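You operate a simulated robot arm through the tools that you are given. There is no shell and no other tool.

Carry out the task below with a simulated two-armed robot. There is one attempt and no reset: what you move stays moved.

## Task
Flatten the bent Bouncy sign on the warm plate at its printed heat.
Fine: flat lid on till the display says done, no scorching; then heat dial to off and the lid back on the dark grey mat.
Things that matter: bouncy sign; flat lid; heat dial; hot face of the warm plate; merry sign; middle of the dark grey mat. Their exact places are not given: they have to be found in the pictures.

Only the result counts: the job must be done as asked and must still hold three seconds after the hand-in. Knocking over, shifting, dropping, spilling or breaking anything else fails it. Lids that push on must go on centred and level and be pressed home; caps that screw on are set level and turned clockwise until they are tight.

## Robot
Two 6-joint arms with two-finger parallel grippers on one trunk, on a base that drives. Base frame: it is fixed to the floor where the robot stands at the start and does not move with it; the origin is under the middle of the robot, x ahead of it, y to its left, z up; the surface under the hand at the start is at about z = 0.88. Lengths are in m, angles in rad, forces in N, time in s.
The left shoulder is at the start at [0.28, 0.185, 1.055], the right one opposite. With the tool pointing down near the work surface each hand reaches from about 0.56 to 0.94 m from the robot's upright axis, wherever it stands, measured 20 degrees to its own side. Places, roughly: heat dial [0.6, -0.4, 0.9]; hot face of the warm plate [0.6, -0.2, 0.9]; middle of the dark grey mat [0.4, -0.4, 0.9]. Payload 1.57 kg a hand.
The TCP of each hand is the grasp point between the finger pads, 0.03 m short of the fingertips. In the tool frame z runs along the fingers and y along their closing line. The gripper opens to 0.08 m. The fingers are 0.017 m wide and 0.012 m thick; the gripper's body (0.04 by 0.082 m) begins 0.08 m behind the TCP.
Orientation is that of the tool frame in the base frame, as a unit quaternion [x, y, z, w]. With the fingers straight down and closing along the base's y, the tool's x points along the base's -x, its y along +y and its z along -z.

## Interface
- The arms move only by the tool nudge_tool. It takes "left_steps", "right_steps" or both (then of equal length, played together; a hand with none holds still); each is a list that holds one entry, the list of rows, each a list of 7 numbers: the turn, a rotation vector about the base's x, y, z in rad, then the shift along the base's x, y, z in m, then the opening, from 0 (shut) to 1 (fully open). In form: [[[rx, ry, rz, tx, ty, tz, grip], ...]]. A call has 1 to 20 rows; each row shifts and turns the commanded pose from where the row before left it. A row lasts 0.2 s, in which the tool goes at most 0.05 m and 0.15 rad; a call with a longer step from one row to the next is refused whole, and so is a gripper value outside its range. A pose out of reach is approached as far as the arm can. The call stops where the force on the tool passes 40 N (or 10 N more than at its start, if that is more) or the arm is blocked; 0.2 s more then pass. Each finger travels about 0.153 m/s and halts on what it meets, pressing with about 24 N; the grip force reading is that of the motor and also rises with nothing between the fingers. The clock runs only during rows and for 0.2 s after the last one: add rows that do not move to give the fingers time. It gives the time, the measured TCP pose, the force on the tool (base axes), the opening and the grip force at its end, in the units of the frame above (readings bear some noise), with the torque about the TCP (base axes, N m) and any sound that the robot's microphone picked up, and new pictures: "pictures" is both (left out), scene, wrist or none (wrist: the cameras of the hands that moved).
- Cameras (640 x 400 px; columns grow to the right, rows downward): "scene" is now at [0.2268, -0.0333, 1.4886]; the picture's right is [-0.47, -0.88, 0.00], its down [-0.70, 0.37, -0.61] and it looks along [0.54, -0.29, -0.79] (base axes); focal length 214 px, centre (320, 200). "left" rides on the left gripper at [0.072, 0.007, -0.122] in its tool frame; the picture's right is [-0.09, 1.00, 0.00], its down [-0.84, -0.08, -0.54] and it looks along [-0.54, -0.05, 0.84] (tool axes); focal length 238 px, centre (320, 200). "right" rides on the right gripper at [0.072, -0.007, -0.122] in its tool frame; the picture's right is [0.09, 1.00, 0.00], its down [-0.84, 0.08, -0.54] and it looks along [-0.54, 0.05, 0.84] (tool axes); focal length 238 px, centre (320, 200).
- move_column(by): slides the trunk up (or, below 0, down) by that many m; the arms and the scene camera ride with it, the base frame stays. It gives what a move gives, with no picture.
- steer(legs): drives the robot by 1 to 6 legs, each [ahead, turn to the left] in m and rad, along the robot's own axes; the way and the turn of a leg run together, so that a leg with both is an arc; at most 1.5 m and 3.142 rad a leg. The arms and the cameras ride along, it lands a little off, and it stops where it bumps. It gives what a move gives, and a new picture of the scene camera.
- head_to(pan, tilt): turns the head with the scene camera to pan (to the left, within 1.501 rad either way) and tilt (down, from -0.506 to 1.204), counted from straight ahead of the robot. It gives what a move gives, and a new picture of the scene camera.
- probe_pixels(camera, pixels): there is no depth. For up to 12 entries [column, row, z] of the newest picture of that camera ("zoom" is the newest enlarged one), the place [x, y] in the base frame at which the ray of that pixel passes the height z, good to about 0.002 m. No time passes.
- inspect(camera, box): a new picture of the part [left, top, right, bottom] of that camera's present view, enlarged. No time passes.
- sign_off(): hands the job in; it is judged then, once.

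Unless the task says otherwise, let go and move clear before handing in.

The tools are called after "Call:" by a JSON object that holds its "method" and its "body". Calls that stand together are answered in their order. nudge_tool: Moves the arms, as the interface text tells. Its arguments: {"type":"object","properties":{"left_steps":{"type":"array"},"right_steps":{"type":"array"},"pictures":{"type":"string","enum":["both","scene","wrist","none"]}},"required":[]} The other tools are called the same way: move_column (by) slides the trunk up or down; steer (legs) drives the base; head_to (pan, tilt) turns the head that bears the scene camera; probe_pixels (camera, pixels) gives the place at which the rays of pixels pass given heights; inspect (camera, box) takes an enlarged picture of a part of a camera's view; sign_off () hands the job in.

At the start:

```text
time: 0.0
left_tcp_pos: [0.6198, 0.0105, 1.2747]
left_tcp_rot: [-0.001, 1.0, 0.001, 0.0]
left_wrist_force: [0.7, 0.6, -0.6]
left_torque: [0.01, -0.02, 0.02]
left_grip_width: 0.08
left_finger_force: 0.1
right_tcp_pos: [0.4271, -0.4341, 1.1882]
right_tcp_rot: [0.0, 1.0, 0.0, 0.0]
right_wrist_force: [0.0, 0.1, 0.9]
right_torque: [0.0, 0.02, 0.02]
right_grip_width: 0.0804
right_finger_force: 0.1
trunk travel left (down, up): [-0.75, 0.24]
robot x, y, heading: [-0.0004, 0.0011, 0.004]
head pan, tilt: [-0.487, 0.913]
```

scene: 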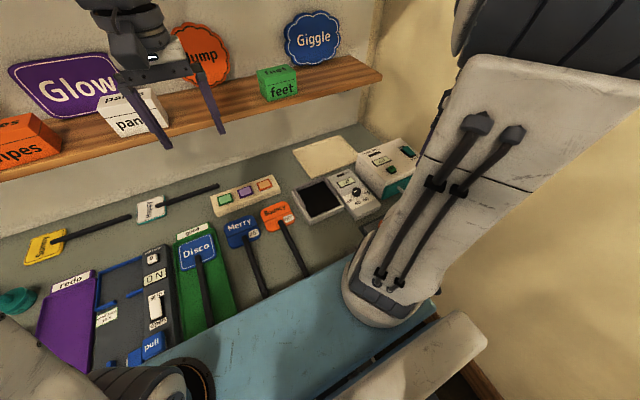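
right: 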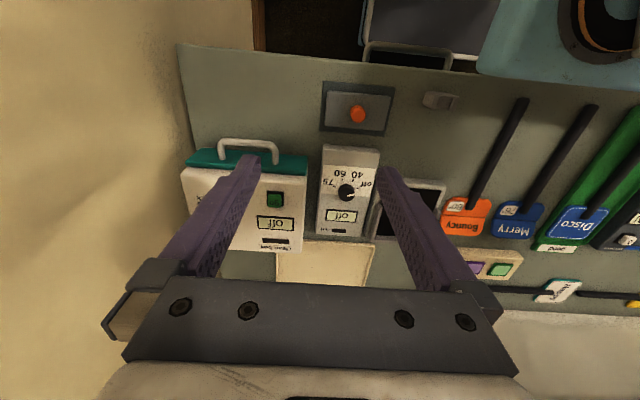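
left: 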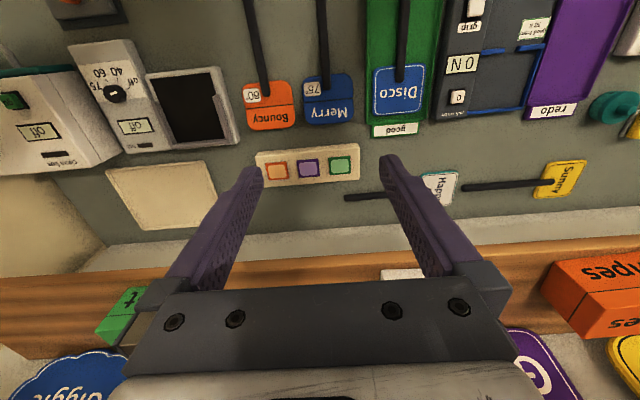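

The right wrist picture shows the warm plate at about (400,210) with the dial at (347,192), the dark mat with an orange-knobbed flat lid at (357,112), and the Bouncy sign at (466,215). I'll enlarge these areas before moving.

Call:
{"method": "inspect", "body": {"camera": "right", "box": [300, 60, 460, 260]}}

Call:
{"method": "inspect", "body": {"camera": "left", "box": [0, 20, 360, 245]}}

Call:
{"method": "inspect", "body": {"camera": "right", "box": [420, 80, 640, 300]}}

Call:
{"method": "inspect", "body": {"camera": "scene", "box": [200, 120, 440, 270]}}

```text
2.00 times, centred on (380, 160) of right
```

zoom: 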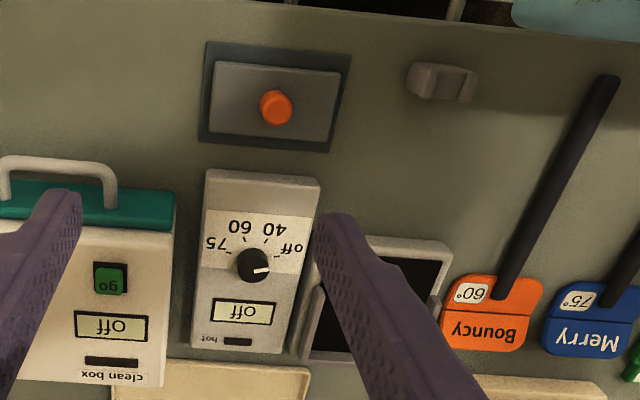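

```text
1.78 times, centred on (180, 132) of left
```

zoom: 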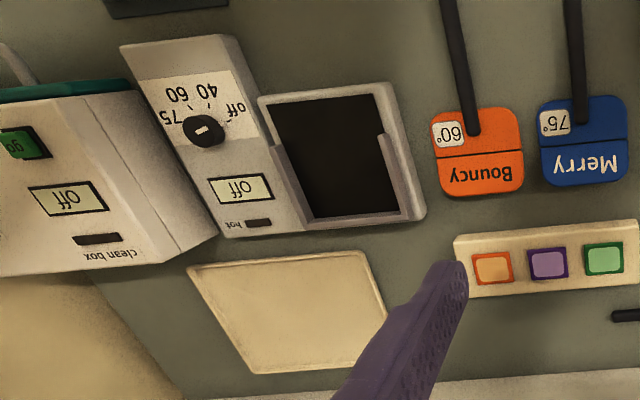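

```text
1.82 times, centred on (530, 190) of right
```

zoom: 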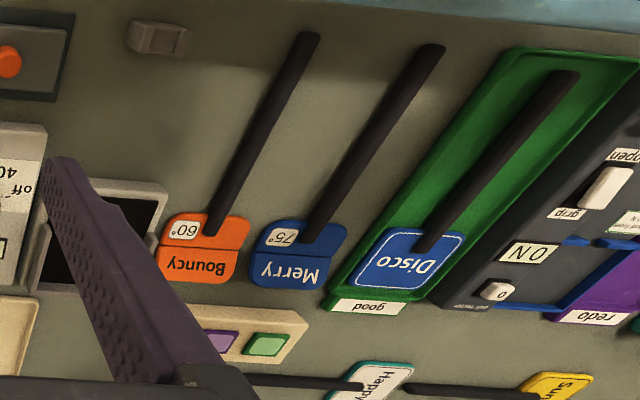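

```text
2.67 times, centred on (320, 195) of scene
```

zoom: 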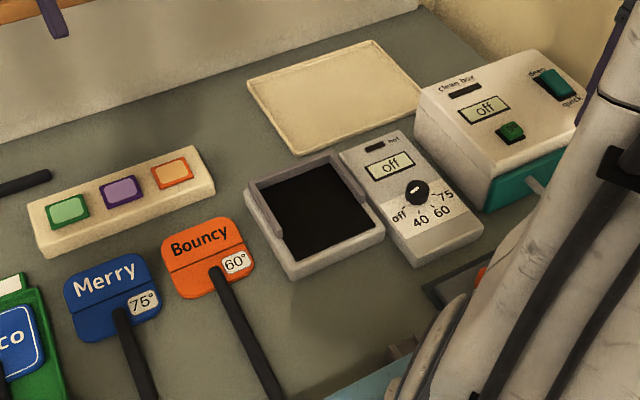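

The enlargements show the dial at off with marks 40/60/75, Bouncy printed 60°, and the lid with the orange knob on the dark mat. I'll probe these places at table and likely top heights.

Call:
{"method": "probe_pixels", "body": {"camera": "right", "pixels": [[357, 112, 0.88], [357, 112, 0.92], [347, 192, 0.9], [347, 192, 0.92], [455, 230, 0.885], [487, 235, 0.885], [449, 197, 0.885], [492, 200, 0.885], [472, 205, 0.885], [523, 100, 0.885], [323, 82, 0.88], [395, 84, 0.88]]}}

Call:
{"method": "probe_pixels", "body": {"camera": "left", "pixels": [[113, 93, 0.9], [113, 93, 0.92], [248, 130, 0.885], [293, 124, 0.885], [244, 82, 0.885], [290, 80, 0.885], [155, 75, 0.9], [217, 70, 0.9], [228, 142, 0.9], [166, 147, 0.9], [264, 95, 0.885], [250, 0, 0.885]]}}

Call:
{"method": "probe_pixels", "body": {"camera": "scene", "pixels": [[356, 192, 0.9], [356, 192, 0.92], [292, 191, 0.9], [326, 178, 0.9], [343, 208, 0.9], [308, 223, 0.9], [282, 219, 0.885], [308, 277, 0.885]]}}

```text
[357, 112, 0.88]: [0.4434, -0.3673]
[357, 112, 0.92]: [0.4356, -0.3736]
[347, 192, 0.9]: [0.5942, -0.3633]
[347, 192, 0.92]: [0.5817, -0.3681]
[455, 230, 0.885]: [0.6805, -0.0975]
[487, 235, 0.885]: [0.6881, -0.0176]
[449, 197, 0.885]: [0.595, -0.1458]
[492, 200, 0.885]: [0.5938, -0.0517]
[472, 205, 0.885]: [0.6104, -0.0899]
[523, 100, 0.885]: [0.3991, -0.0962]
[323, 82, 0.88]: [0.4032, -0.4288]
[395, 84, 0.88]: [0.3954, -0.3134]
```

```text
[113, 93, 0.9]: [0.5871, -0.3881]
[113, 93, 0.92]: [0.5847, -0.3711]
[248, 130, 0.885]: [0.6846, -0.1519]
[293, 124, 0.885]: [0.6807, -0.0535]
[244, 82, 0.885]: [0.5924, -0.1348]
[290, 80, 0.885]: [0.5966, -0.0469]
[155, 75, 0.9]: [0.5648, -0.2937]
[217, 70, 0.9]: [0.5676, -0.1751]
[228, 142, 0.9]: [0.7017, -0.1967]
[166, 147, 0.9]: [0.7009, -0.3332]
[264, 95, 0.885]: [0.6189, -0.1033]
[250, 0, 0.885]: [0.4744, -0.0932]
```

```text
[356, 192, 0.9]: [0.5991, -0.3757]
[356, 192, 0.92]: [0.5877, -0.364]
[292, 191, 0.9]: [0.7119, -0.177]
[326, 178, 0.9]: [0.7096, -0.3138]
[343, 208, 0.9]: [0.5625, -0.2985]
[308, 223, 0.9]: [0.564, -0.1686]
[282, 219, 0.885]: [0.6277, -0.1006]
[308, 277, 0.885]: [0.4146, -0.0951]
```

The dial triangulates to about (0.585, -0.368, 0.92), the plate spans x 0.565–0.705 and y -0.17 to -0.31, and the Bouncy head is at (0.64, -0.10) with its handle running back along x. I'll slide the right hand left for a cleaner view of the plate and sign.

Call:
{"method": "nudge_tool", "body": {"right_steps": [[[0, 0, 0, 0, 0.045, 0, 1], [0, 0, 0, 0, 0.045, 0, 1], [0, 0, 0, 0, 0.045, 0, 1], [0, 0, 0, 0, 0.045, 0, 1], [0, 0, 0, 0, 0.02, 0, 1]]], "pictures": "both"}}

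Call:
{"method": "probe_pixels", "body": {"camera": "right", "pixels": [[357, 112, 0.9]]}}

```text
time: 1.2
left_tcp_pos: [0.6201, 0.0103, 1.274]
left_tcp_rot: [0.0, 1.0, 0.0, 0.0]
left_wrist_force: [0.9, -0.2, -1.2]
left_torque: [0.04, 0.01, -0.01]
left_grip_width: 0.0802
left_finger_force: 0.1
right_tcp_pos: [0.4792, -0.2674, 1.1728]
right_tcp_rot: [-0.001, 1.0, 0.001, -0.001]
right_wrist_force: [-0.6, 0.4, -0.3]
right_torque: [0.0, -0.02, 0.01]
right_grip_width: 0.0798
right_finger_force: 0.1
right hand out of reach, approached as far as the arm can: row 2, 3, 4, 5
trunk travel left (down, up): [-0.75, 0.24]
robot x, y, heading: [-0.0005, 0.0034, 0.0]
head pan, tilt: [-0.487, 0.913]
```

scene: 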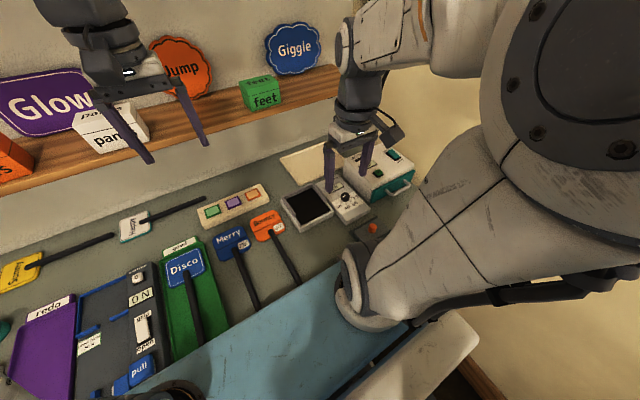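
right: 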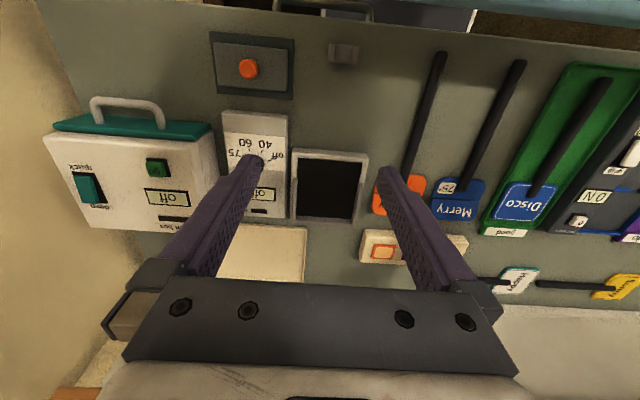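

```text
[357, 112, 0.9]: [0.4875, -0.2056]
```

The hand stopped at (0.479, -0.267) because close-in poses are out of reach, but the plate is now seen at (330,185) between the fingers. I'll enlarge it for the rim shape and the dial.

Call:
{"method": "inspect", "body": {"camera": "right", "box": [200, 100, 400, 230]}}

Call:
{"method": "inspect", "body": {"camera": "right", "box": [360, 40, 520, 240]}}

Call:
{"method": "inspect", "body": {"camera": "scene", "box": [240, 160, 420, 290]}}

Call:
{"method": "inspect", "body": {"camera": "left", "box": [220, 40, 380, 150]}}

```text
3.08 times, centred on (300, 165) of right
```

zoom: 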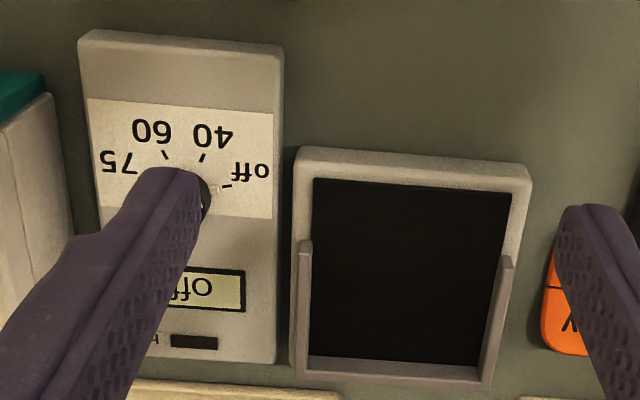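

```text
2.00 times, centred on (440, 140) of right
```

zoom: 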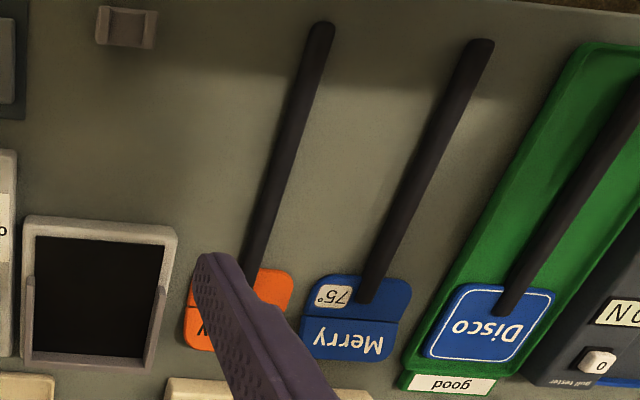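

```text
3.08 times, centred on (330, 225) of scene
```

zoom: 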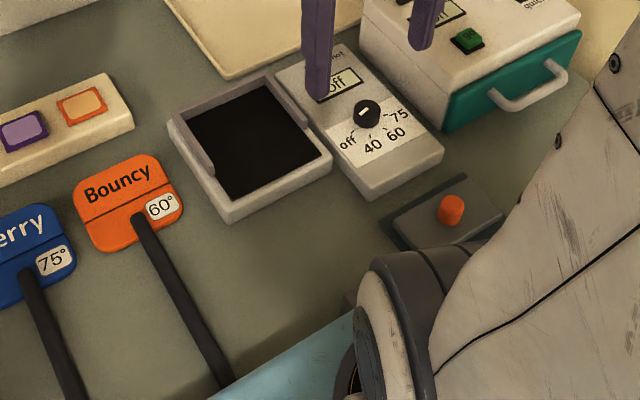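

```text
3.64 times, centred on (300, 95) of left
```

zoom: 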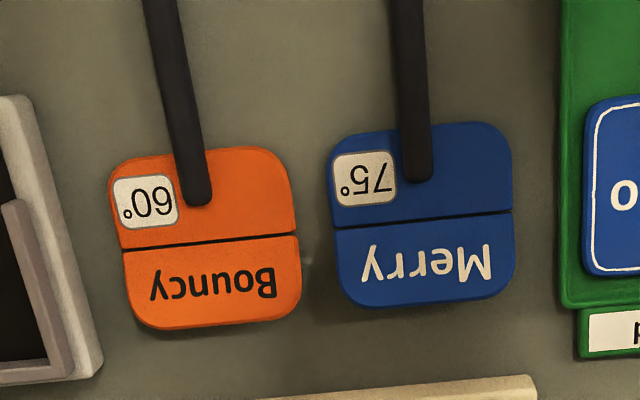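

The plate has a U-shaped fence on its far half, open towards the robot, and a notched handle rest sits in line with it at (343,52). Close-in places are out of reach from here, so I'll back the robot up by 0.12 m.

Call:
{"method": "steer", "body": {"legs": [[-0.12, 0]]}}

```text
time: 2.4
left_tcp_pos: [0.4986, 0.0097, 1.275]
left_tcp_rot: [0.0, 1.0, 0.0, -0.001]
left_wrist_force: [0.2, 0.1, 0.0]
left_torque: [-0.06, 0.06, 0.03]
left_grip_width: 0.08
left_finger_force: 0.0
right_tcp_pos: [0.3586, -0.2669, 1.1717]
right_tcp_rot: [-0.001, 1.0, 0.001, -0.002]
right_wrist_force: [0.1, 0.4, 0.6]
right_torque: [-0.03, 0.06, 0.0]
right_grip_width: 0.0799
right_finger_force: 0.0
trunk travel left (down, up): [-0.75, 0.24]
robot x, y, heading: [-0.123, 0.0027, 0.0]
head pan, tilt: [-0.487, 0.913]
```

scene: 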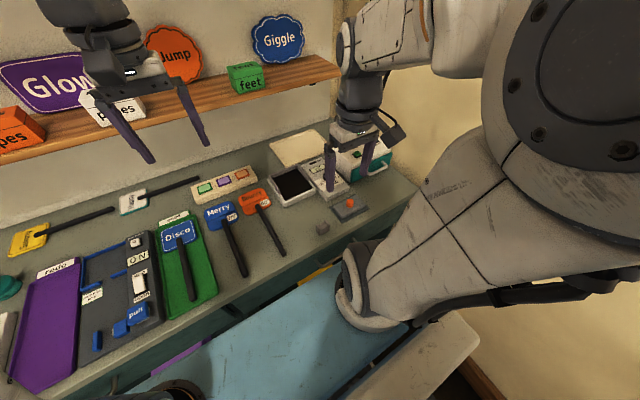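

The robot is now at x = -0.123 and nothing was disturbed. I'll move the right hand forward and left to look at the Bouncy sign from above.

Call:
{"method": "nudge_tool", "body": {"right_steps": [[[0, 0, 0, 0.035, 0.03, -0.01, 1], [0, 0, 0, 0.035, 0.03, -0.01, 1], [0, 0, 0, 0.035, 0.03, -0.01, 1], [0, 0, 0, 0.035, 0.03, -0.01, 1]]], "pictures": "both"}}

```text
time: 3.4
left_tcp_pos: [0.4982, 0.0108, 1.2742]
left_tcp_rot: [0.0, 1.0, 0.0, 0.0]
left_wrist_force: [-0.9, -0.1, 0.1]
left_torque: [-0.01, -0.03, 0.03]
left_grip_width: 0.0799
left_finger_force: 0.0
right_tcp_pos: [0.499, -0.1461, 1.1325]
right_tcp_rot: [0.0, 1.0, 0.001, -0.001]
right_wrist_force: [-0.4, 0.4, 0.3]
right_torque: [0.01, -0.03, -0.02]
right_grip_width: 0.08
right_finger_force: 0.0
trunk travel left (down, up): [-0.75, 0.24]
robot x, y, heading: [-0.1176, -0.0042, 0.0]
head pan, tilt: [-0.487, 0.913]
```

scene: 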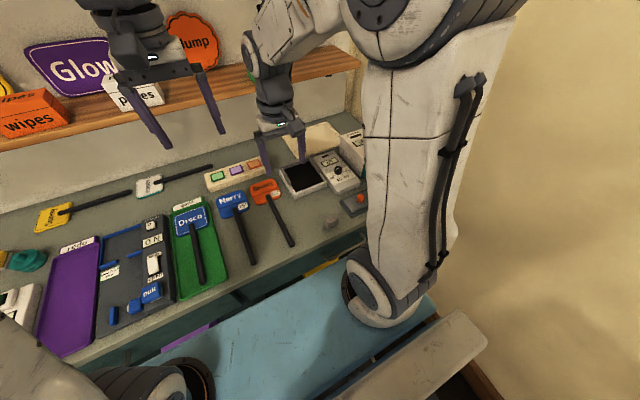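
right: 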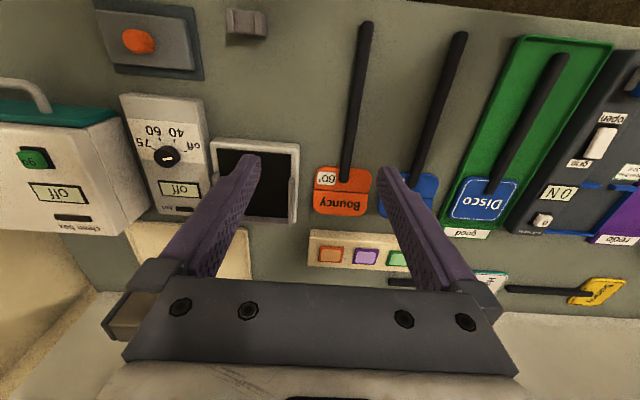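

The tracking now works and the Bouncy sign is clear at (342,190) with its handle end at (365,25). I'll enlarge the sign, plate, rest and lid.

Call:
{"method": "inspect", "body": {"camera": "right", "box": [300, 10, 400, 220]}}

Call:
{"method": "inspect", "body": {"camera": "right", "box": [90, 0, 310, 130]}}

Call:
{"method": "probe_pixels", "body": {"camera": "right", "pixels": [[365, 25, 0.885], [365, 25, 0.895], [346, 180, 0.885], [316, 168, 0.885], [370, 169, 0.885], [316, 212, 0.885], [372, 213, 0.885], [138, 41, 0.9], [138, 41, 0.92], [166, 155, 0.92], [247, 22, 0.88], [247, 22, 0.9]]}}

Call:
{"method": "probe_pixels", "body": {"camera": "right", "pixels": [[211, 140, 0.9], [299, 143, 0.9], [297, 222, 0.9], [212, 152, 0.9], [292, 154, 0.9], [290, 216, 0.9], [95, 9, 0.88], [193, 7, 0.88], [203, 79, 0.88], [116, 72, 0.88], [340, 193, 0.885], [352, 90, 0.885]]}}

```text
1.90 times, centred on (350, 115) of right
```

zoom: 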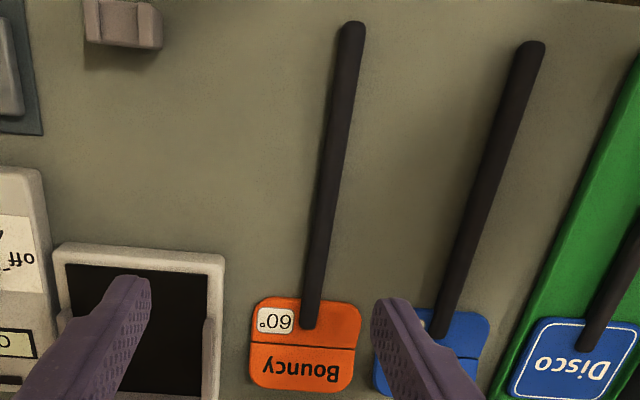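

```text
2.91 times, centred on (200, 65) of right
```

zoom: 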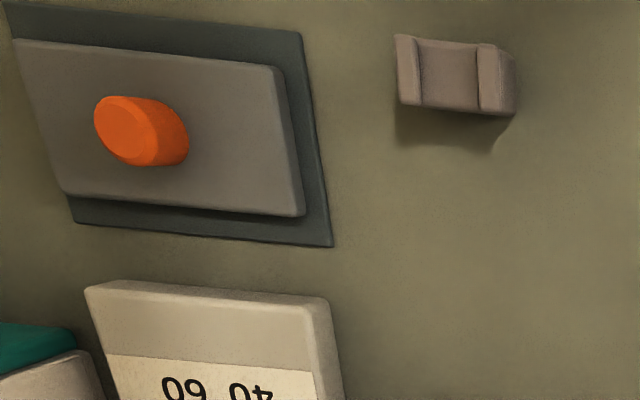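

```text
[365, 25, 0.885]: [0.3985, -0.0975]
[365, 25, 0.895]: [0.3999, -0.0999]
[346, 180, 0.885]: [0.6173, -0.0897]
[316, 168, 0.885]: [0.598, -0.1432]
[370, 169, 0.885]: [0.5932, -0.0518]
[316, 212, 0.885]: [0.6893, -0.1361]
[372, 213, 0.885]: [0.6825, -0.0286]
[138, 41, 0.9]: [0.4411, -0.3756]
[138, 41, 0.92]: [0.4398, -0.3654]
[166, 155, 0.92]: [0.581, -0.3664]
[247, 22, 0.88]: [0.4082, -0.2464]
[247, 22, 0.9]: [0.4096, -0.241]
```

```text
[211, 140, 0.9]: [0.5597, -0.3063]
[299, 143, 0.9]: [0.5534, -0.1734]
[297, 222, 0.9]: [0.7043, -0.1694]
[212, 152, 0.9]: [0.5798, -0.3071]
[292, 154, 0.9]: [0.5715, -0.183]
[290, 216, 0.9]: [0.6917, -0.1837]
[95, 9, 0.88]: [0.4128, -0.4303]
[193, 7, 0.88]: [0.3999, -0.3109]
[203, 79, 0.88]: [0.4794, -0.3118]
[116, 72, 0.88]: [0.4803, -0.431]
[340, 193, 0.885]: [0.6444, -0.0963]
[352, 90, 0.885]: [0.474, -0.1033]
```

The notched rest is at about (0.41, -0.24), the mat centre and lid knob at about (0.44, -0.371). I'll enlarge the sign in both views to judge how it is bent and how high it sits.

Call:
{"method": "inspect", "body": {"camera": "right", "box": [300, 150, 390, 225]}}

Call:
{"method": "inspect", "body": {"camera": "left", "box": [200, 80, 360, 180]}}

Call:
{"method": "inspect", "body": {"camera": "scene", "box": [240, 160, 320, 260]}}

```text
5.33 times, centred on (345, 188) of right
```

zoom: 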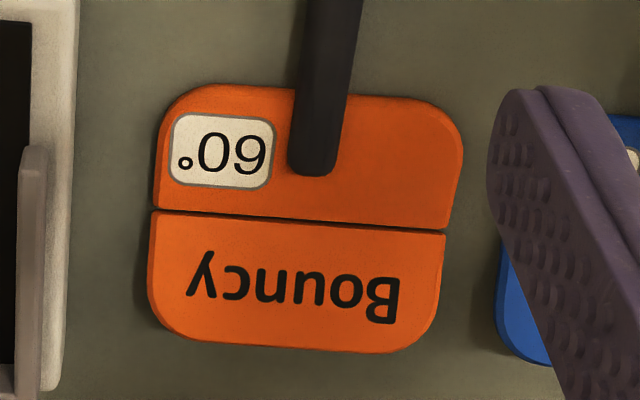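

```text
4.00 times, centred on (280, 130) of left
```

zoom: 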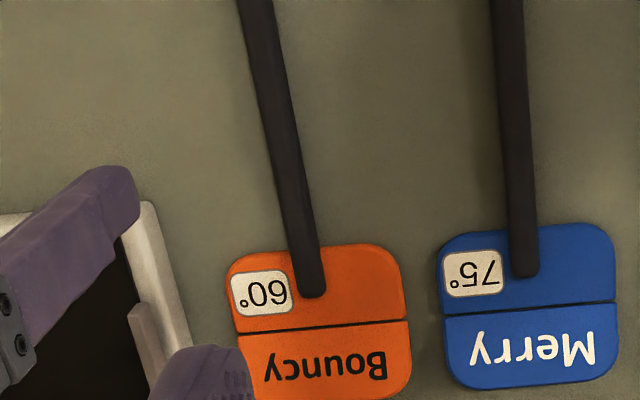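

```text
4.00 times, centred on (280, 210) of scene
```

zoom: 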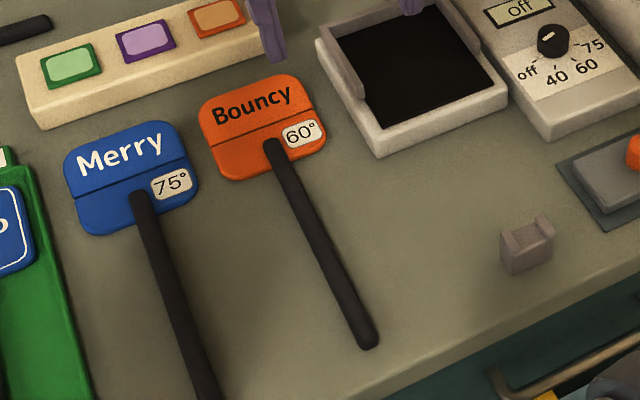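

I'll probe matching features (crease ends, B of Bouncy, far edge) in both enlargements to measure the heights.

Call:
{"method": "probe_pixels", "body": {"camera": "zoom", "pixels": [[212, 147, 0.885], [212, 147, 0.905], [311, 98, 0.885], [311, 98, 0.905], [216, 124, 0.885], [216, 124, 0.905], [275, 150, 0.885], [368, 345, 0.885], [527, 240, 0.88], [527, 240, 0.91], [501, 220, 0.91], [553, 210, 0.91]]}}

Call:
{"method": "inspect", "body": {"camera": "right", "box": [300, 150, 390, 225]}}

Call:
{"method": "probe_pixels", "body": {"camera": "zoom", "pixels": [[152, 210, 0.885], [152, 210, 0.905], [446, 234, 0.885], [446, 234, 0.905], [397, 280, 0.885], [397, 280, 0.905], [315, 172, 0.885], [315, 172, 0.905], [185, 340, 0.885], [400, 350, 0.885], [160, 130, 0.885], [460, 140, 0.885]]}}

```text
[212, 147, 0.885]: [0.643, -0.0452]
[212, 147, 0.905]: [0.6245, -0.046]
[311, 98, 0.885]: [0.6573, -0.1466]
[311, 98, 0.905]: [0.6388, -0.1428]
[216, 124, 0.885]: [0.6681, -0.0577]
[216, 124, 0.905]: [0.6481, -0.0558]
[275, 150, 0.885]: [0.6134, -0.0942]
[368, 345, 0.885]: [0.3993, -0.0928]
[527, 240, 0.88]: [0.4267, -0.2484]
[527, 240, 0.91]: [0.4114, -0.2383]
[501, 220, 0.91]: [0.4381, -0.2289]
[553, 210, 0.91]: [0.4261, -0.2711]
```

```text
5.33 times, centred on (345, 188) of right
```

zoom: 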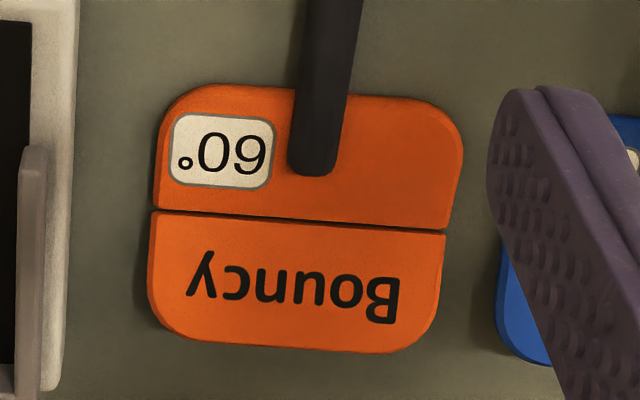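

```text
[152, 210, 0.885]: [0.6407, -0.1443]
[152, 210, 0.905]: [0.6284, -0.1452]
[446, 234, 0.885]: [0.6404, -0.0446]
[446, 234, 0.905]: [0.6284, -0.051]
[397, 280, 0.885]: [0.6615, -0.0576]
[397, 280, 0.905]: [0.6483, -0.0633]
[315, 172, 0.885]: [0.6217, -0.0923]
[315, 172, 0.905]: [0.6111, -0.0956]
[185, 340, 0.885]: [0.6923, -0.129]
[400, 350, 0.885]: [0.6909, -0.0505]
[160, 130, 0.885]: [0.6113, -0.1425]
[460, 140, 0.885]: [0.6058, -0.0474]
```

The B of Bouncy triangulates to z≈0.904 while the crease is near 0.893, so the far half is bent upward. Now I'll measure the lid's outline, the fence arms and the rest.

Call:
{"method": "probe_pixels", "body": {"camera": "right", "pixels": [[95.2, 10, 0.892], [186.3, 18.6, 0.892], [194.2, 70.2, 0.892], [112.4, 62.3, 0.892], [95.2, 10, 0.9], [186.3, 18.6, 0.9], [194.2, 70.2, 0.9], [112.4, 62.3, 0.9], [226.1, 8.6, 0.91], [266, 12, 0.91], [229.6, 30.5, 0.91], [265, 34, 0.91]]}}

Call:
{"method": "inspect", "body": {"camera": "right", "box": [110, 80, 310, 235]}}

```text
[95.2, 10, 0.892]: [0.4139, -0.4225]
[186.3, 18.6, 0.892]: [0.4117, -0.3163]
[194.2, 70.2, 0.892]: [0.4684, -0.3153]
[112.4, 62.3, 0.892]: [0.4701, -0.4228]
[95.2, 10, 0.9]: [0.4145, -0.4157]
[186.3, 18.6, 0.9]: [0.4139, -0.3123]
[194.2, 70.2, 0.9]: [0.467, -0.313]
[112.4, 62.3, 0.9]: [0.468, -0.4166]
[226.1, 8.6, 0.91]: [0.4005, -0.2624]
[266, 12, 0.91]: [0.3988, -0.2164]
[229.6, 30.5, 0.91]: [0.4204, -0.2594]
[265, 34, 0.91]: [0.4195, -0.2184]
```

```text
2.58 times, centred on (210, 158) of right
```

zoom: 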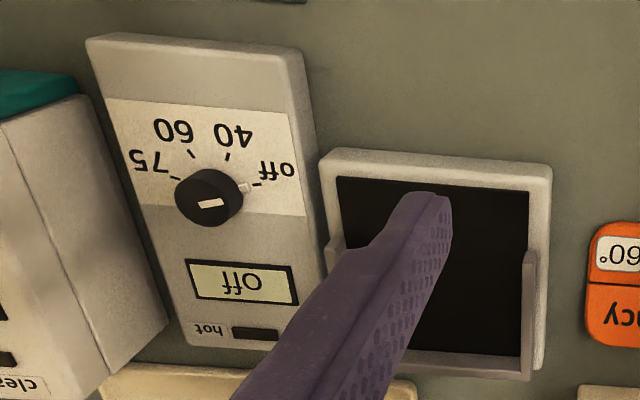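

The lid is about 0.106 m wide in y and 0.057 m deep in x, matching the U fence on the far half of the plate. I'll move the right hand over so the plate appears between the fingers for exact measurements.

Call:
{"method": "nudge_tool", "body": {"right_steps": [[[0, 0, 0, -0.02, -0.035, -0.015, 1], [0, 0, 0, -0.02, -0.035, -0.02, 1], [0, 0, 0, -0.01, -0.034, -0.02, 1], [0, 0, 0, 0, 0, 0, 1]]], "pictures": "both"}}

Call:
{"method": "inspect", "body": {"camera": "right", "box": [260, 100, 390, 240]}}

Call:
{"method": "inspect", "body": {"camera": "right", "box": [150, 0, 400, 150]}}

```text
time: 4.4
left_tcp_pos: [0.4982, 0.0101, 1.2743]
left_tcp_rot: [0.0, 1.0, 0.0, 0.0]
left_wrist_force: [-0.7, -1.1, -0.3]
left_torque: [0.04, 0.0, 0.04]
left_grip_width: 0.08
left_finger_force: 0.0
right_tcp_pos: [0.4466, -0.2491, 1.0752]
right_tcp_rot: [0.0, 1.0, 0.001, -0.002]
right_wrist_force: [-0.3, -0.2, -0.4]
right_torque: [0.01, -0.01, 0.0]
right_grip_width: 0.08
right_finger_force: 0.0
trunk travel left (down, up): [-0.75, 0.24]
robot x, y, heading: [-0.1194, 0.0018, -0.001]
head pan, tilt: [-0.487, 0.913]
```

scene: 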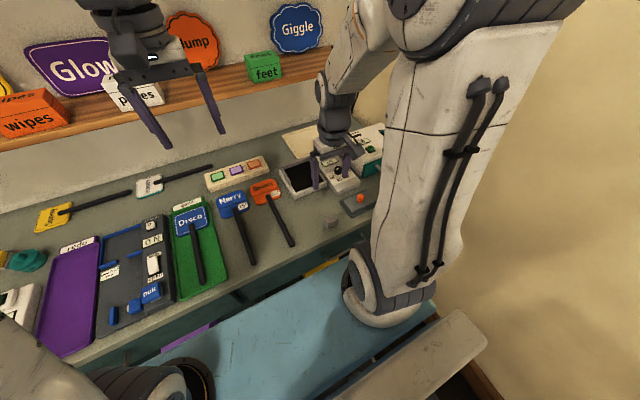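
right: 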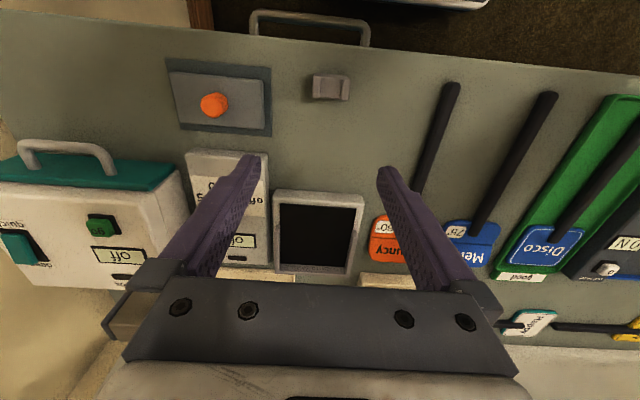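

```text
2.86 times, centred on (325, 170) of right
```

zoom: 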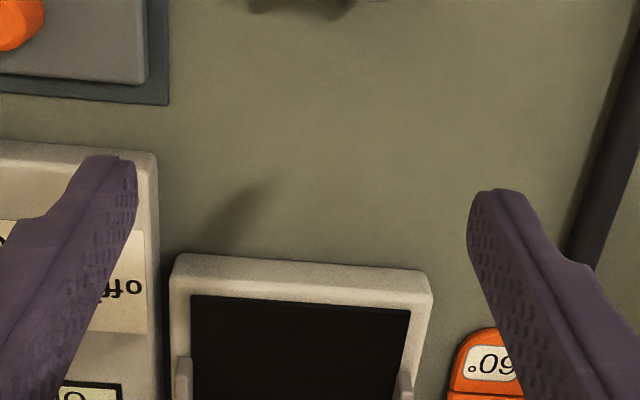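

```text
2.56 times, centred on (275, 75) of right
```

zoom: 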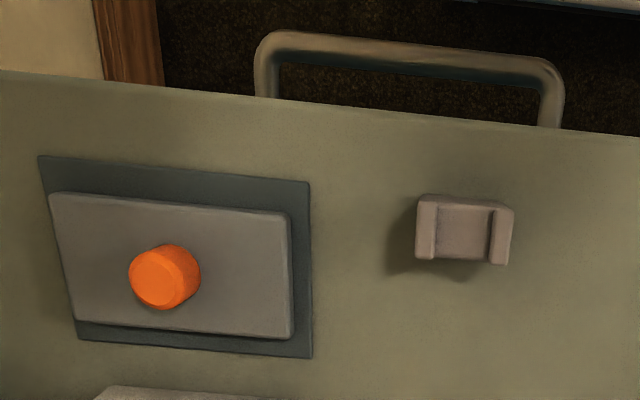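

The rest (notch between columns 437 and 490 in the enlargement) and the knob at (165,275) are clear. I'll probe them and the plate corners at several heights.

Call:
{"method": "probe_pixels", "body": {"camera": "zoom", "pixels": [[463, 232, 0.9], [463, 232, 0.91], [437, 215, 0.91], [490, 225, 0.91], [416, 200, 0.91], [513, 210, 0.91], [160, 285, 0.915], [160, 285, 0.925], [49, 193, 0.895], [288, 214, 0.895], [292, 338, 0.895], [74, 320, 0.895]]}}

Call:
{"method": "inspect", "body": {"camera": "right", "box": [260, 180, 380, 290]}}

```text
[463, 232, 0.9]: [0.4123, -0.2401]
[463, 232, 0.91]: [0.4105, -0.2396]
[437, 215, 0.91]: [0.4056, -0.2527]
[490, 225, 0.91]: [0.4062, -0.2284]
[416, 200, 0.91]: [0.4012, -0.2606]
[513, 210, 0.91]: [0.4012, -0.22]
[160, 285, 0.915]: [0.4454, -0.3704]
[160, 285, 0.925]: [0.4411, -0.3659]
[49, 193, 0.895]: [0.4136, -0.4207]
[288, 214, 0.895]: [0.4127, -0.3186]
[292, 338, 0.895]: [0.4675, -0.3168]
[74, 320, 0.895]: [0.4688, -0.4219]
```

```text
3.64 times, centred on (320, 235) of right
```

zoom: 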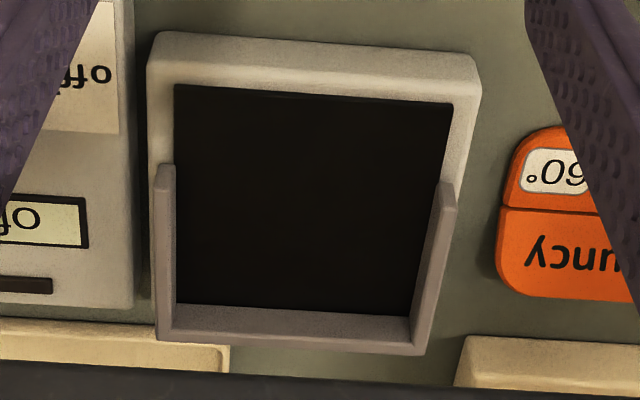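

The plate is seen whole: hot face corners at (174,85), (452,103), (410,318), (178,303) in this enlargement, with fence arms from row ~165. I'll probe them.

Call:
{"method": "probe_pixels", "body": {"camera": "zoom", "pixels": [[174, 85, 0.9], [452, 103, 0.9], [410, 318, 0.9], [178, 303, 0.9], [150, 60, 0.9], [478, 85, 0.9], [165, 165, 0.91], [448, 184, 0.91], [160, 335, 0.91], [420, 352, 0.91], [176, 175, 0.91], [438, 190, 0.91]]}}

Call:
{"method": "probe_pixels", "body": {"camera": "zoom", "pixels": [[174, 85, 0.89], [452, 103, 0.89], [410, 318, 0.89], [178, 303, 0.89], [160, 335, 0.92], [420, 352, 0.92], [165, 165, 0.92], [448, 184, 0.92]]}}

Call:
{"method": "inspect", "body": {"camera": "scene", "box": [250, 140, 390, 230]}}

Call:
{"method": "inspect", "body": {"camera": "left", "box": [20, 60, 220, 190]}}

```text
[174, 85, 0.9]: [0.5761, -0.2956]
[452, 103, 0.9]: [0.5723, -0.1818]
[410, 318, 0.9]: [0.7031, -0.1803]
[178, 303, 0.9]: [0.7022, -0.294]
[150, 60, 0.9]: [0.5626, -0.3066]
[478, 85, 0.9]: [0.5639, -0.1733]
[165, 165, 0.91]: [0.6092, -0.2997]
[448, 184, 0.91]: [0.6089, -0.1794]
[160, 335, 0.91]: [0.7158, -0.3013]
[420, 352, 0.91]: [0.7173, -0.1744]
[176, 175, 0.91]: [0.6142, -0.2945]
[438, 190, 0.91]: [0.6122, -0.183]
```

```text
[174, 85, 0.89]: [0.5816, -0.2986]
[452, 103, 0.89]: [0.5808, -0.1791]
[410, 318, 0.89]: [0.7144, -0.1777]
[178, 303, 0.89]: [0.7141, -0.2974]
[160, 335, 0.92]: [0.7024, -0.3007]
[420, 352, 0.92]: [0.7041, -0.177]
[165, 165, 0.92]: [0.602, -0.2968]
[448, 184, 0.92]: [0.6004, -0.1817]
```

```text
4.44 times, centred on (320, 185) of scene
```

zoom: 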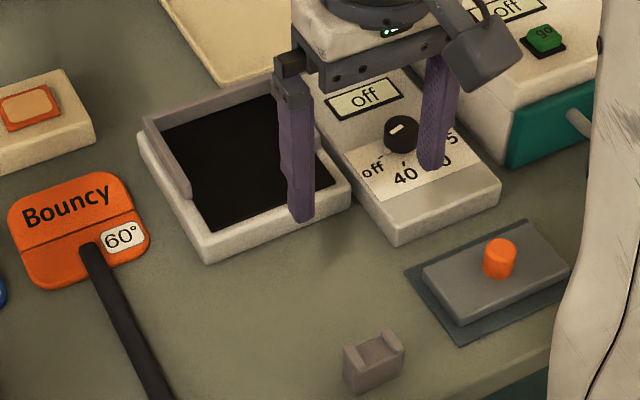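

```text
3.08 times, centred on (120, 125) of left
```

zoom: 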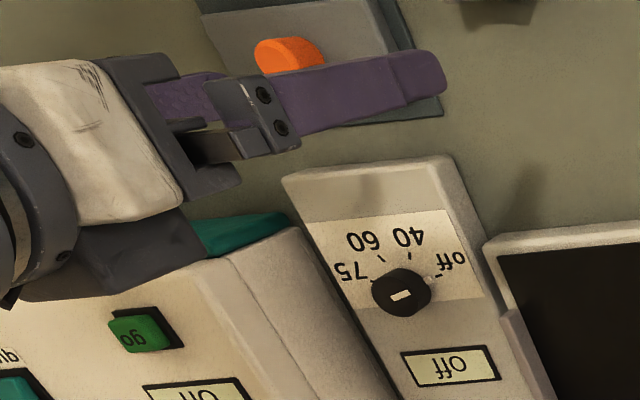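

I'll probe the same hot-face near corners in the scene view to fix the hot face's height.

Call:
{"method": "probe_pixels", "body": {"camera": "scene", "pixels": [[295.2, 192.2, 0.89], [295.2, 192.2, 0.9], [295.2, 192.2, 0.91], [323.4, 180, 0.9], [323.4, 180, 0.91], [284.8, 170.5, 0.91], [284.8, 170.5, 0.92], [360.5, 194.5, 0.92], [360.5, 203, 0.9]]}}

```text
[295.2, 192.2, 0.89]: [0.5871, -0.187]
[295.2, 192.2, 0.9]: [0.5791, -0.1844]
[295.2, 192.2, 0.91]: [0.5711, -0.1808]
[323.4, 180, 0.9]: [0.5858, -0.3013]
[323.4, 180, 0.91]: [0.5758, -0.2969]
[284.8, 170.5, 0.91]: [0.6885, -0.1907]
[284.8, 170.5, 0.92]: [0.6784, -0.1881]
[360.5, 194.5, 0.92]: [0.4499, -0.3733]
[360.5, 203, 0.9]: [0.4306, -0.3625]
```

The hot face sits at about z = 0.904 centred near (0.634, -0.238). The last enlargement shows the dial's ticks; I'll probe them for the turn angles.

Call:
{"method": "inspect", "body": {"camera": "left", "box": [100, 110, 180, 170]}}

```text
6.67 times, centred on (140, 140) of left
```

zoom: 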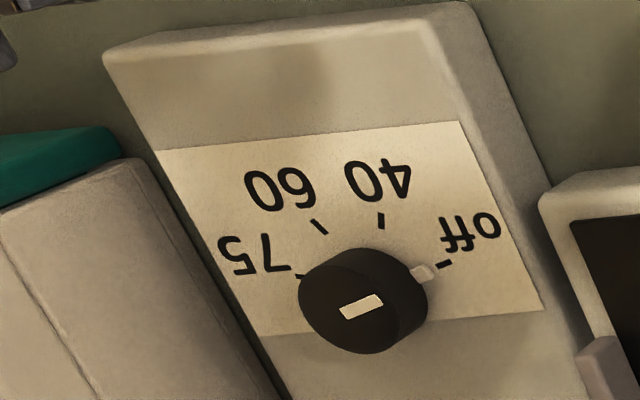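

The dial pointer nub sits at "off" (423,272), with ticks off (444,265), 40 (381,221), 60 (321,226), 75 (301,274). I'll probe these.

Call:
{"method": "probe_pixels", "body": {"camera": "zoom", "pixels": [[444, 265, 0.905], [381, 221, 0.905], [321, 226, 0.905], [301, 274, 0.905], [362, 307, 0.925], [362, 307, 0.92], [345, 312, 0.922], [383, 298, 0.922], [423, 272, 0.905], [444, 265, 0.91], [381, 221, 0.91], [321, 226, 0.91]]}}

Call:
{"method": "inspect", "body": {"camera": "right", "box": [180, 140, 280, 270]}}

```text
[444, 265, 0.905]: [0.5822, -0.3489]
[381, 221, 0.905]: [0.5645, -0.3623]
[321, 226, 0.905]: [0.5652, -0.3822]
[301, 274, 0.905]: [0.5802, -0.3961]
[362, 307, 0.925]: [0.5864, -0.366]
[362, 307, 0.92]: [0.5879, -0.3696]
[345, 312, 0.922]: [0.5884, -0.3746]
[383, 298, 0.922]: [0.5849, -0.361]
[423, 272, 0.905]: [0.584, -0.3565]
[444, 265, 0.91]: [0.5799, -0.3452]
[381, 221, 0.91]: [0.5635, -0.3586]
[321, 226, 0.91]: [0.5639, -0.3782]
```

```text
3.08 times, centred on (230, 205) of right
```

zoom: 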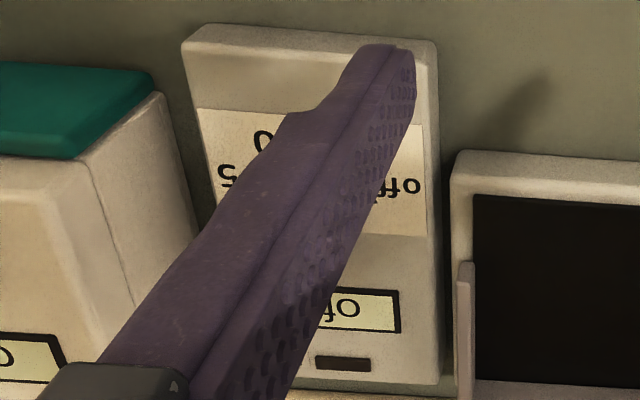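

Ticks are about 50° apart, so off→60 is +100° about z. Next I'll bring the right hand over the Bouncy handle at about (0.50, -0.096) with a narrower opening and look before descending.

Call:
{"method": "nudge_tool", "body": {"right_steps": [[[0, 0, 0, 0.0133, 0.0383, -0.014, 0.6], [0, 0, 0, 0.0133, 0.0383, -0.014, 0.6], [0, 0, 0, 0.0133, 0.0383, -0.014, 0.6], [0, 0, 0, 0.0133, 0.0383, -0.014, 0.6], [0, 0, 0, 0, 0, -0.02, 0.6], [0, 0, 0, 0, 0, 0, 0.6]]], "pictures": "both"}}

Call:
{"method": "inspect", "body": {"camera": "right", "box": [240, 0, 440, 260]}}

Call:
{"method": "inspect", "body": {"camera": "scene", "box": [230, 150, 330, 260]}}

```text
time: 5.8
left_tcp_pos: [0.4979, 0.0113, 1.2748]
left_tcp_rot: [-0.001, 1.0, 0.0, 0.0]
left_wrist_force: [0.4, -0.6, 0.4]
left_torque: [0.0, 0.03, 0.02]
left_grip_width: 0.0799
left_finger_force: 0.0
right_tcp_pos: [0.5013, -0.0991, 1.0022]
right_tcp_rot: [0.0, 1.0, 0.001, -0.002]
right_wrist_force: [-0.2, -0.3, 0.8]
right_torque: [0.01, 0.01, -0.02]
right_grip_width: 0.0477
right_finger_force: 0.0
trunk travel left (down, up): [-0.75, 0.24]
robot x, y, heading: [-0.1187, -0.0007, 0.003]
head pan, tilt: [-0.487, 0.913]
```

scene: 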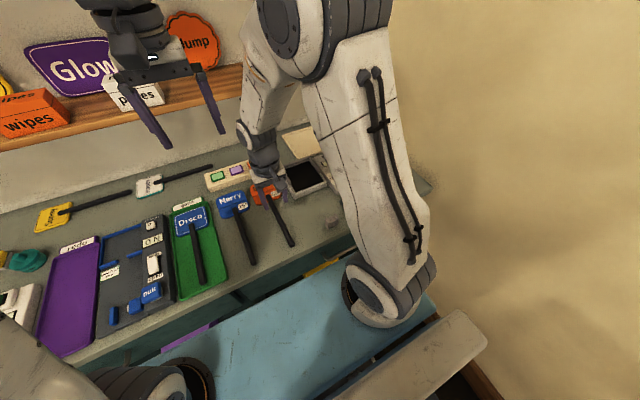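
right: 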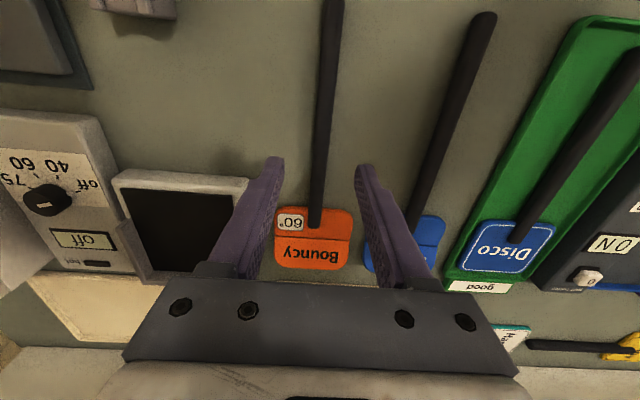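

```text
1.54 times, centred on (340, 130) of right
```

zoom: 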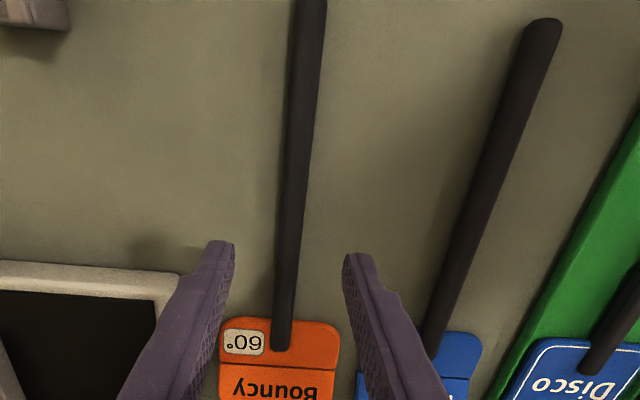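

```text
3.64 times, centred on (280, 205) of scene
```

zoom: 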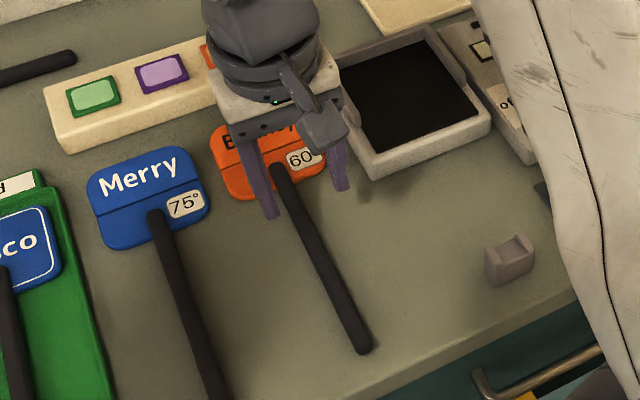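

The handle runs between the fingertips (275,160) and (363,168) in the wrist view. I'll probe the handle's line before descending.

Call:
{"method": "probe_pixels", "body": {"camera": "right", "pixels": [[333, 20, 0.892], [328, 90, 0.892], [322, 150, 0.892], [316, 220, 0.892], [314, 232, 0.892], [274, 242, 0.892], [350, 242, 0.897]]}}

```text
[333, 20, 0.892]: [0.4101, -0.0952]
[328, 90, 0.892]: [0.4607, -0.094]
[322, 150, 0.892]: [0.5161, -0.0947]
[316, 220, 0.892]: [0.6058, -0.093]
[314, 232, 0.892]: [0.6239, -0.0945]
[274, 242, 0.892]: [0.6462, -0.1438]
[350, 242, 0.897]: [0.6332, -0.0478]
```

The handle lies along x at y ≈ -0.0945. I'll centre on it and descend to TCP z ≈ 0.914 (fingertips just above the table).

Call:
{"method": "nudge_tool", "body": {"right_steps": [[[0, 0, 0, 0, 0.0045, -0.03, 0.6], [0, 0, 0, 0, 0, -0.03, 0.6], [0, 0, 0, 0, 0, -0.018, 0.6], [0, 0, 0, 0, 0, -0.008, 0.6], [0, 0, 0, 0, 0, 0, 0.6]]], "pictures": "both"}}

Call:
{"method": "inspect", "body": {"camera": "right", "box": [220, 60, 420, 260]}}

Call:
{"method": "inspect", "body": {"camera": "scene", "box": [230, 150, 330, 260]}}

```text
time: 7.0
left_tcp_pos: [0.4975, 0.0103, 1.2746]
left_tcp_rot: [0.0, 1.0, 0.0, 0.0]
left_wrist_force: [-0.3, -0.5, -0.9]
left_torque: [0.02, -0.02, 0.03]
left_grip_width: 0.0802
left_finger_force: 0.1
right_tcp_pos: [0.5017, -0.0938, 0.9139]
right_tcp_rot: [0.0, 1.0, 0.001, -0.002]
right_wrist_force: [0.0, -0.2, 0.5]
right_torque: [0.02, -0.01, -0.04]
right_grip_width: 0.0481
right_finger_force: 0.0
trunk travel left (down, up): [-0.75, 0.24]
robot x, y, heading: [-0.1208, -0.0018, 0.002]
head pan, tilt: [-0.487, 0.913]
```

scene: 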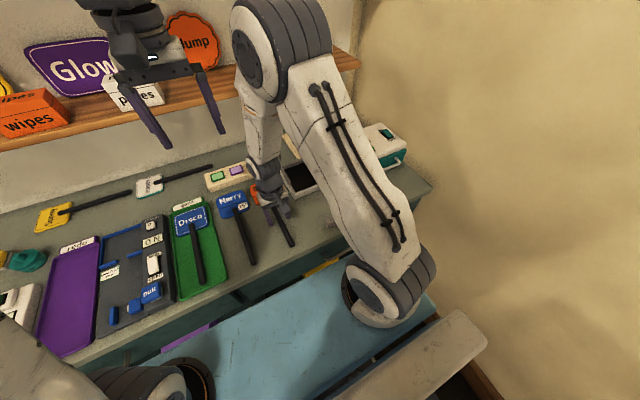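
right: 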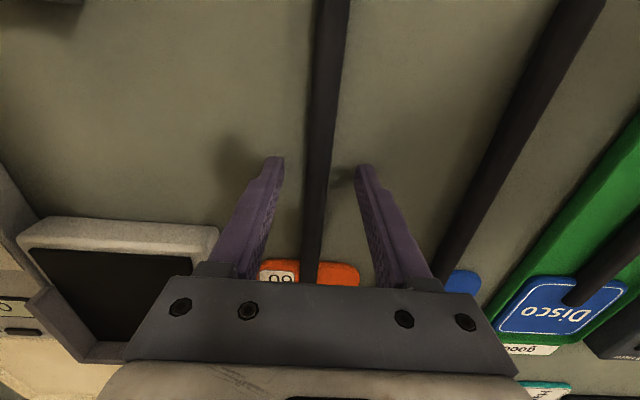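

```text
2.00 times, centred on (320, 160) of right
```

zoom: 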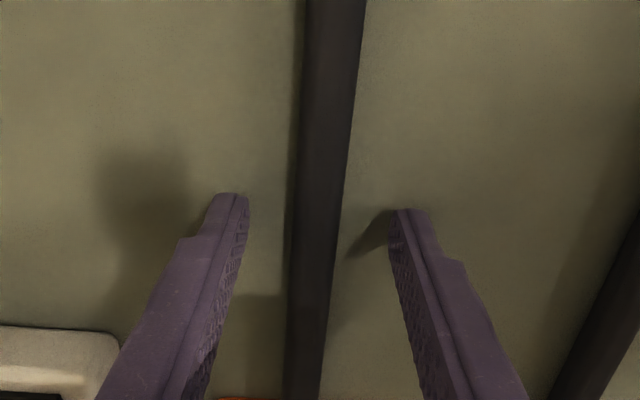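

```text
3.64 times, centred on (280, 205) of scene
```

zoom: 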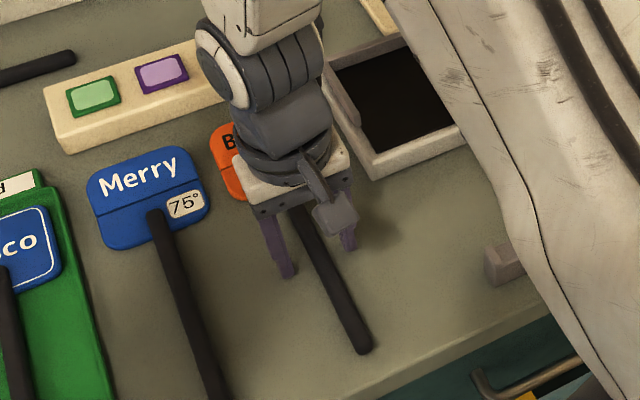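

The handle is between the fingers with tips about at z=0.884 and no contact force. I'll close the gripper.

Call:
{"method": "nudge_tool", "body": {"right_steps": [[[0, 0, 0, 0, 0, -0.001, 0.4], [0, 0, 0, 0, 0, 0, 0.15], [0, 0, 0, 0, 0, 0, 0.1], [0, 0, 0, 0, 0, 0, 0.0], [0, 0, 0, 0, 0, 0, 0.0]]], "pictures": "wrist"}}

Call:
{"method": "inspect", "body": {"camera": "right", "box": [220, 60, 420, 260]}}

```text
time: 8.2
left_tcp_pos: [0.4982, 0.0102, 1.2756]
left_tcp_rot: [0.0, 1.0, 0.0, 0.0]
left_wrist_force: [0.2, 0.3, 0.4]
left_torque: [0.0, -0.02, 0.0]
left_grip_width: 0.0802
left_finger_force: 0.0
right_tcp_pos: [0.5009, -0.0939, 0.9141]
right_tcp_rot: [0.0, 1.0, 0.001, -0.001]
right_wrist_force: [-0.1, -0.7, -0.5]
right_torque: [0.02, -0.02, -0.02]
right_grip_width: 0.015
right_finger_force: 23.7
trunk travel left (down, up): [-0.75, 0.24]
robot x, y, heading: [-0.1213, -0.0012, 0.0]
head pan, tilt: [-0.487, 0.913]
```

right: 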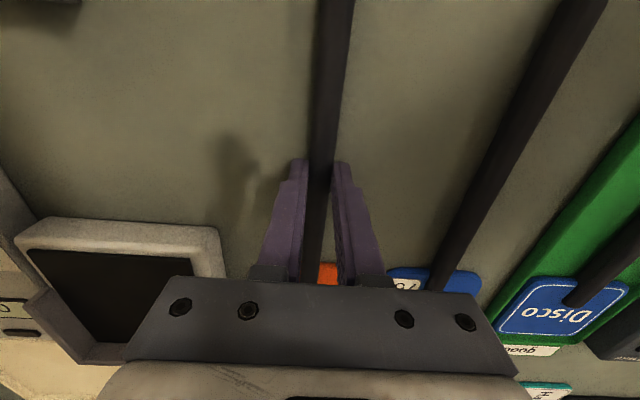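

```text
2.00 times, centred on (320, 160) of right
```

zoom: 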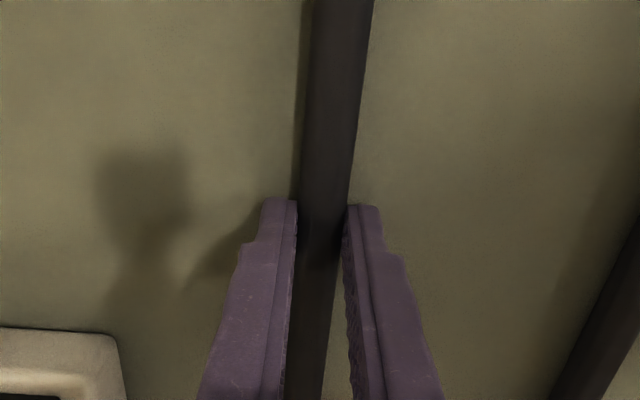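

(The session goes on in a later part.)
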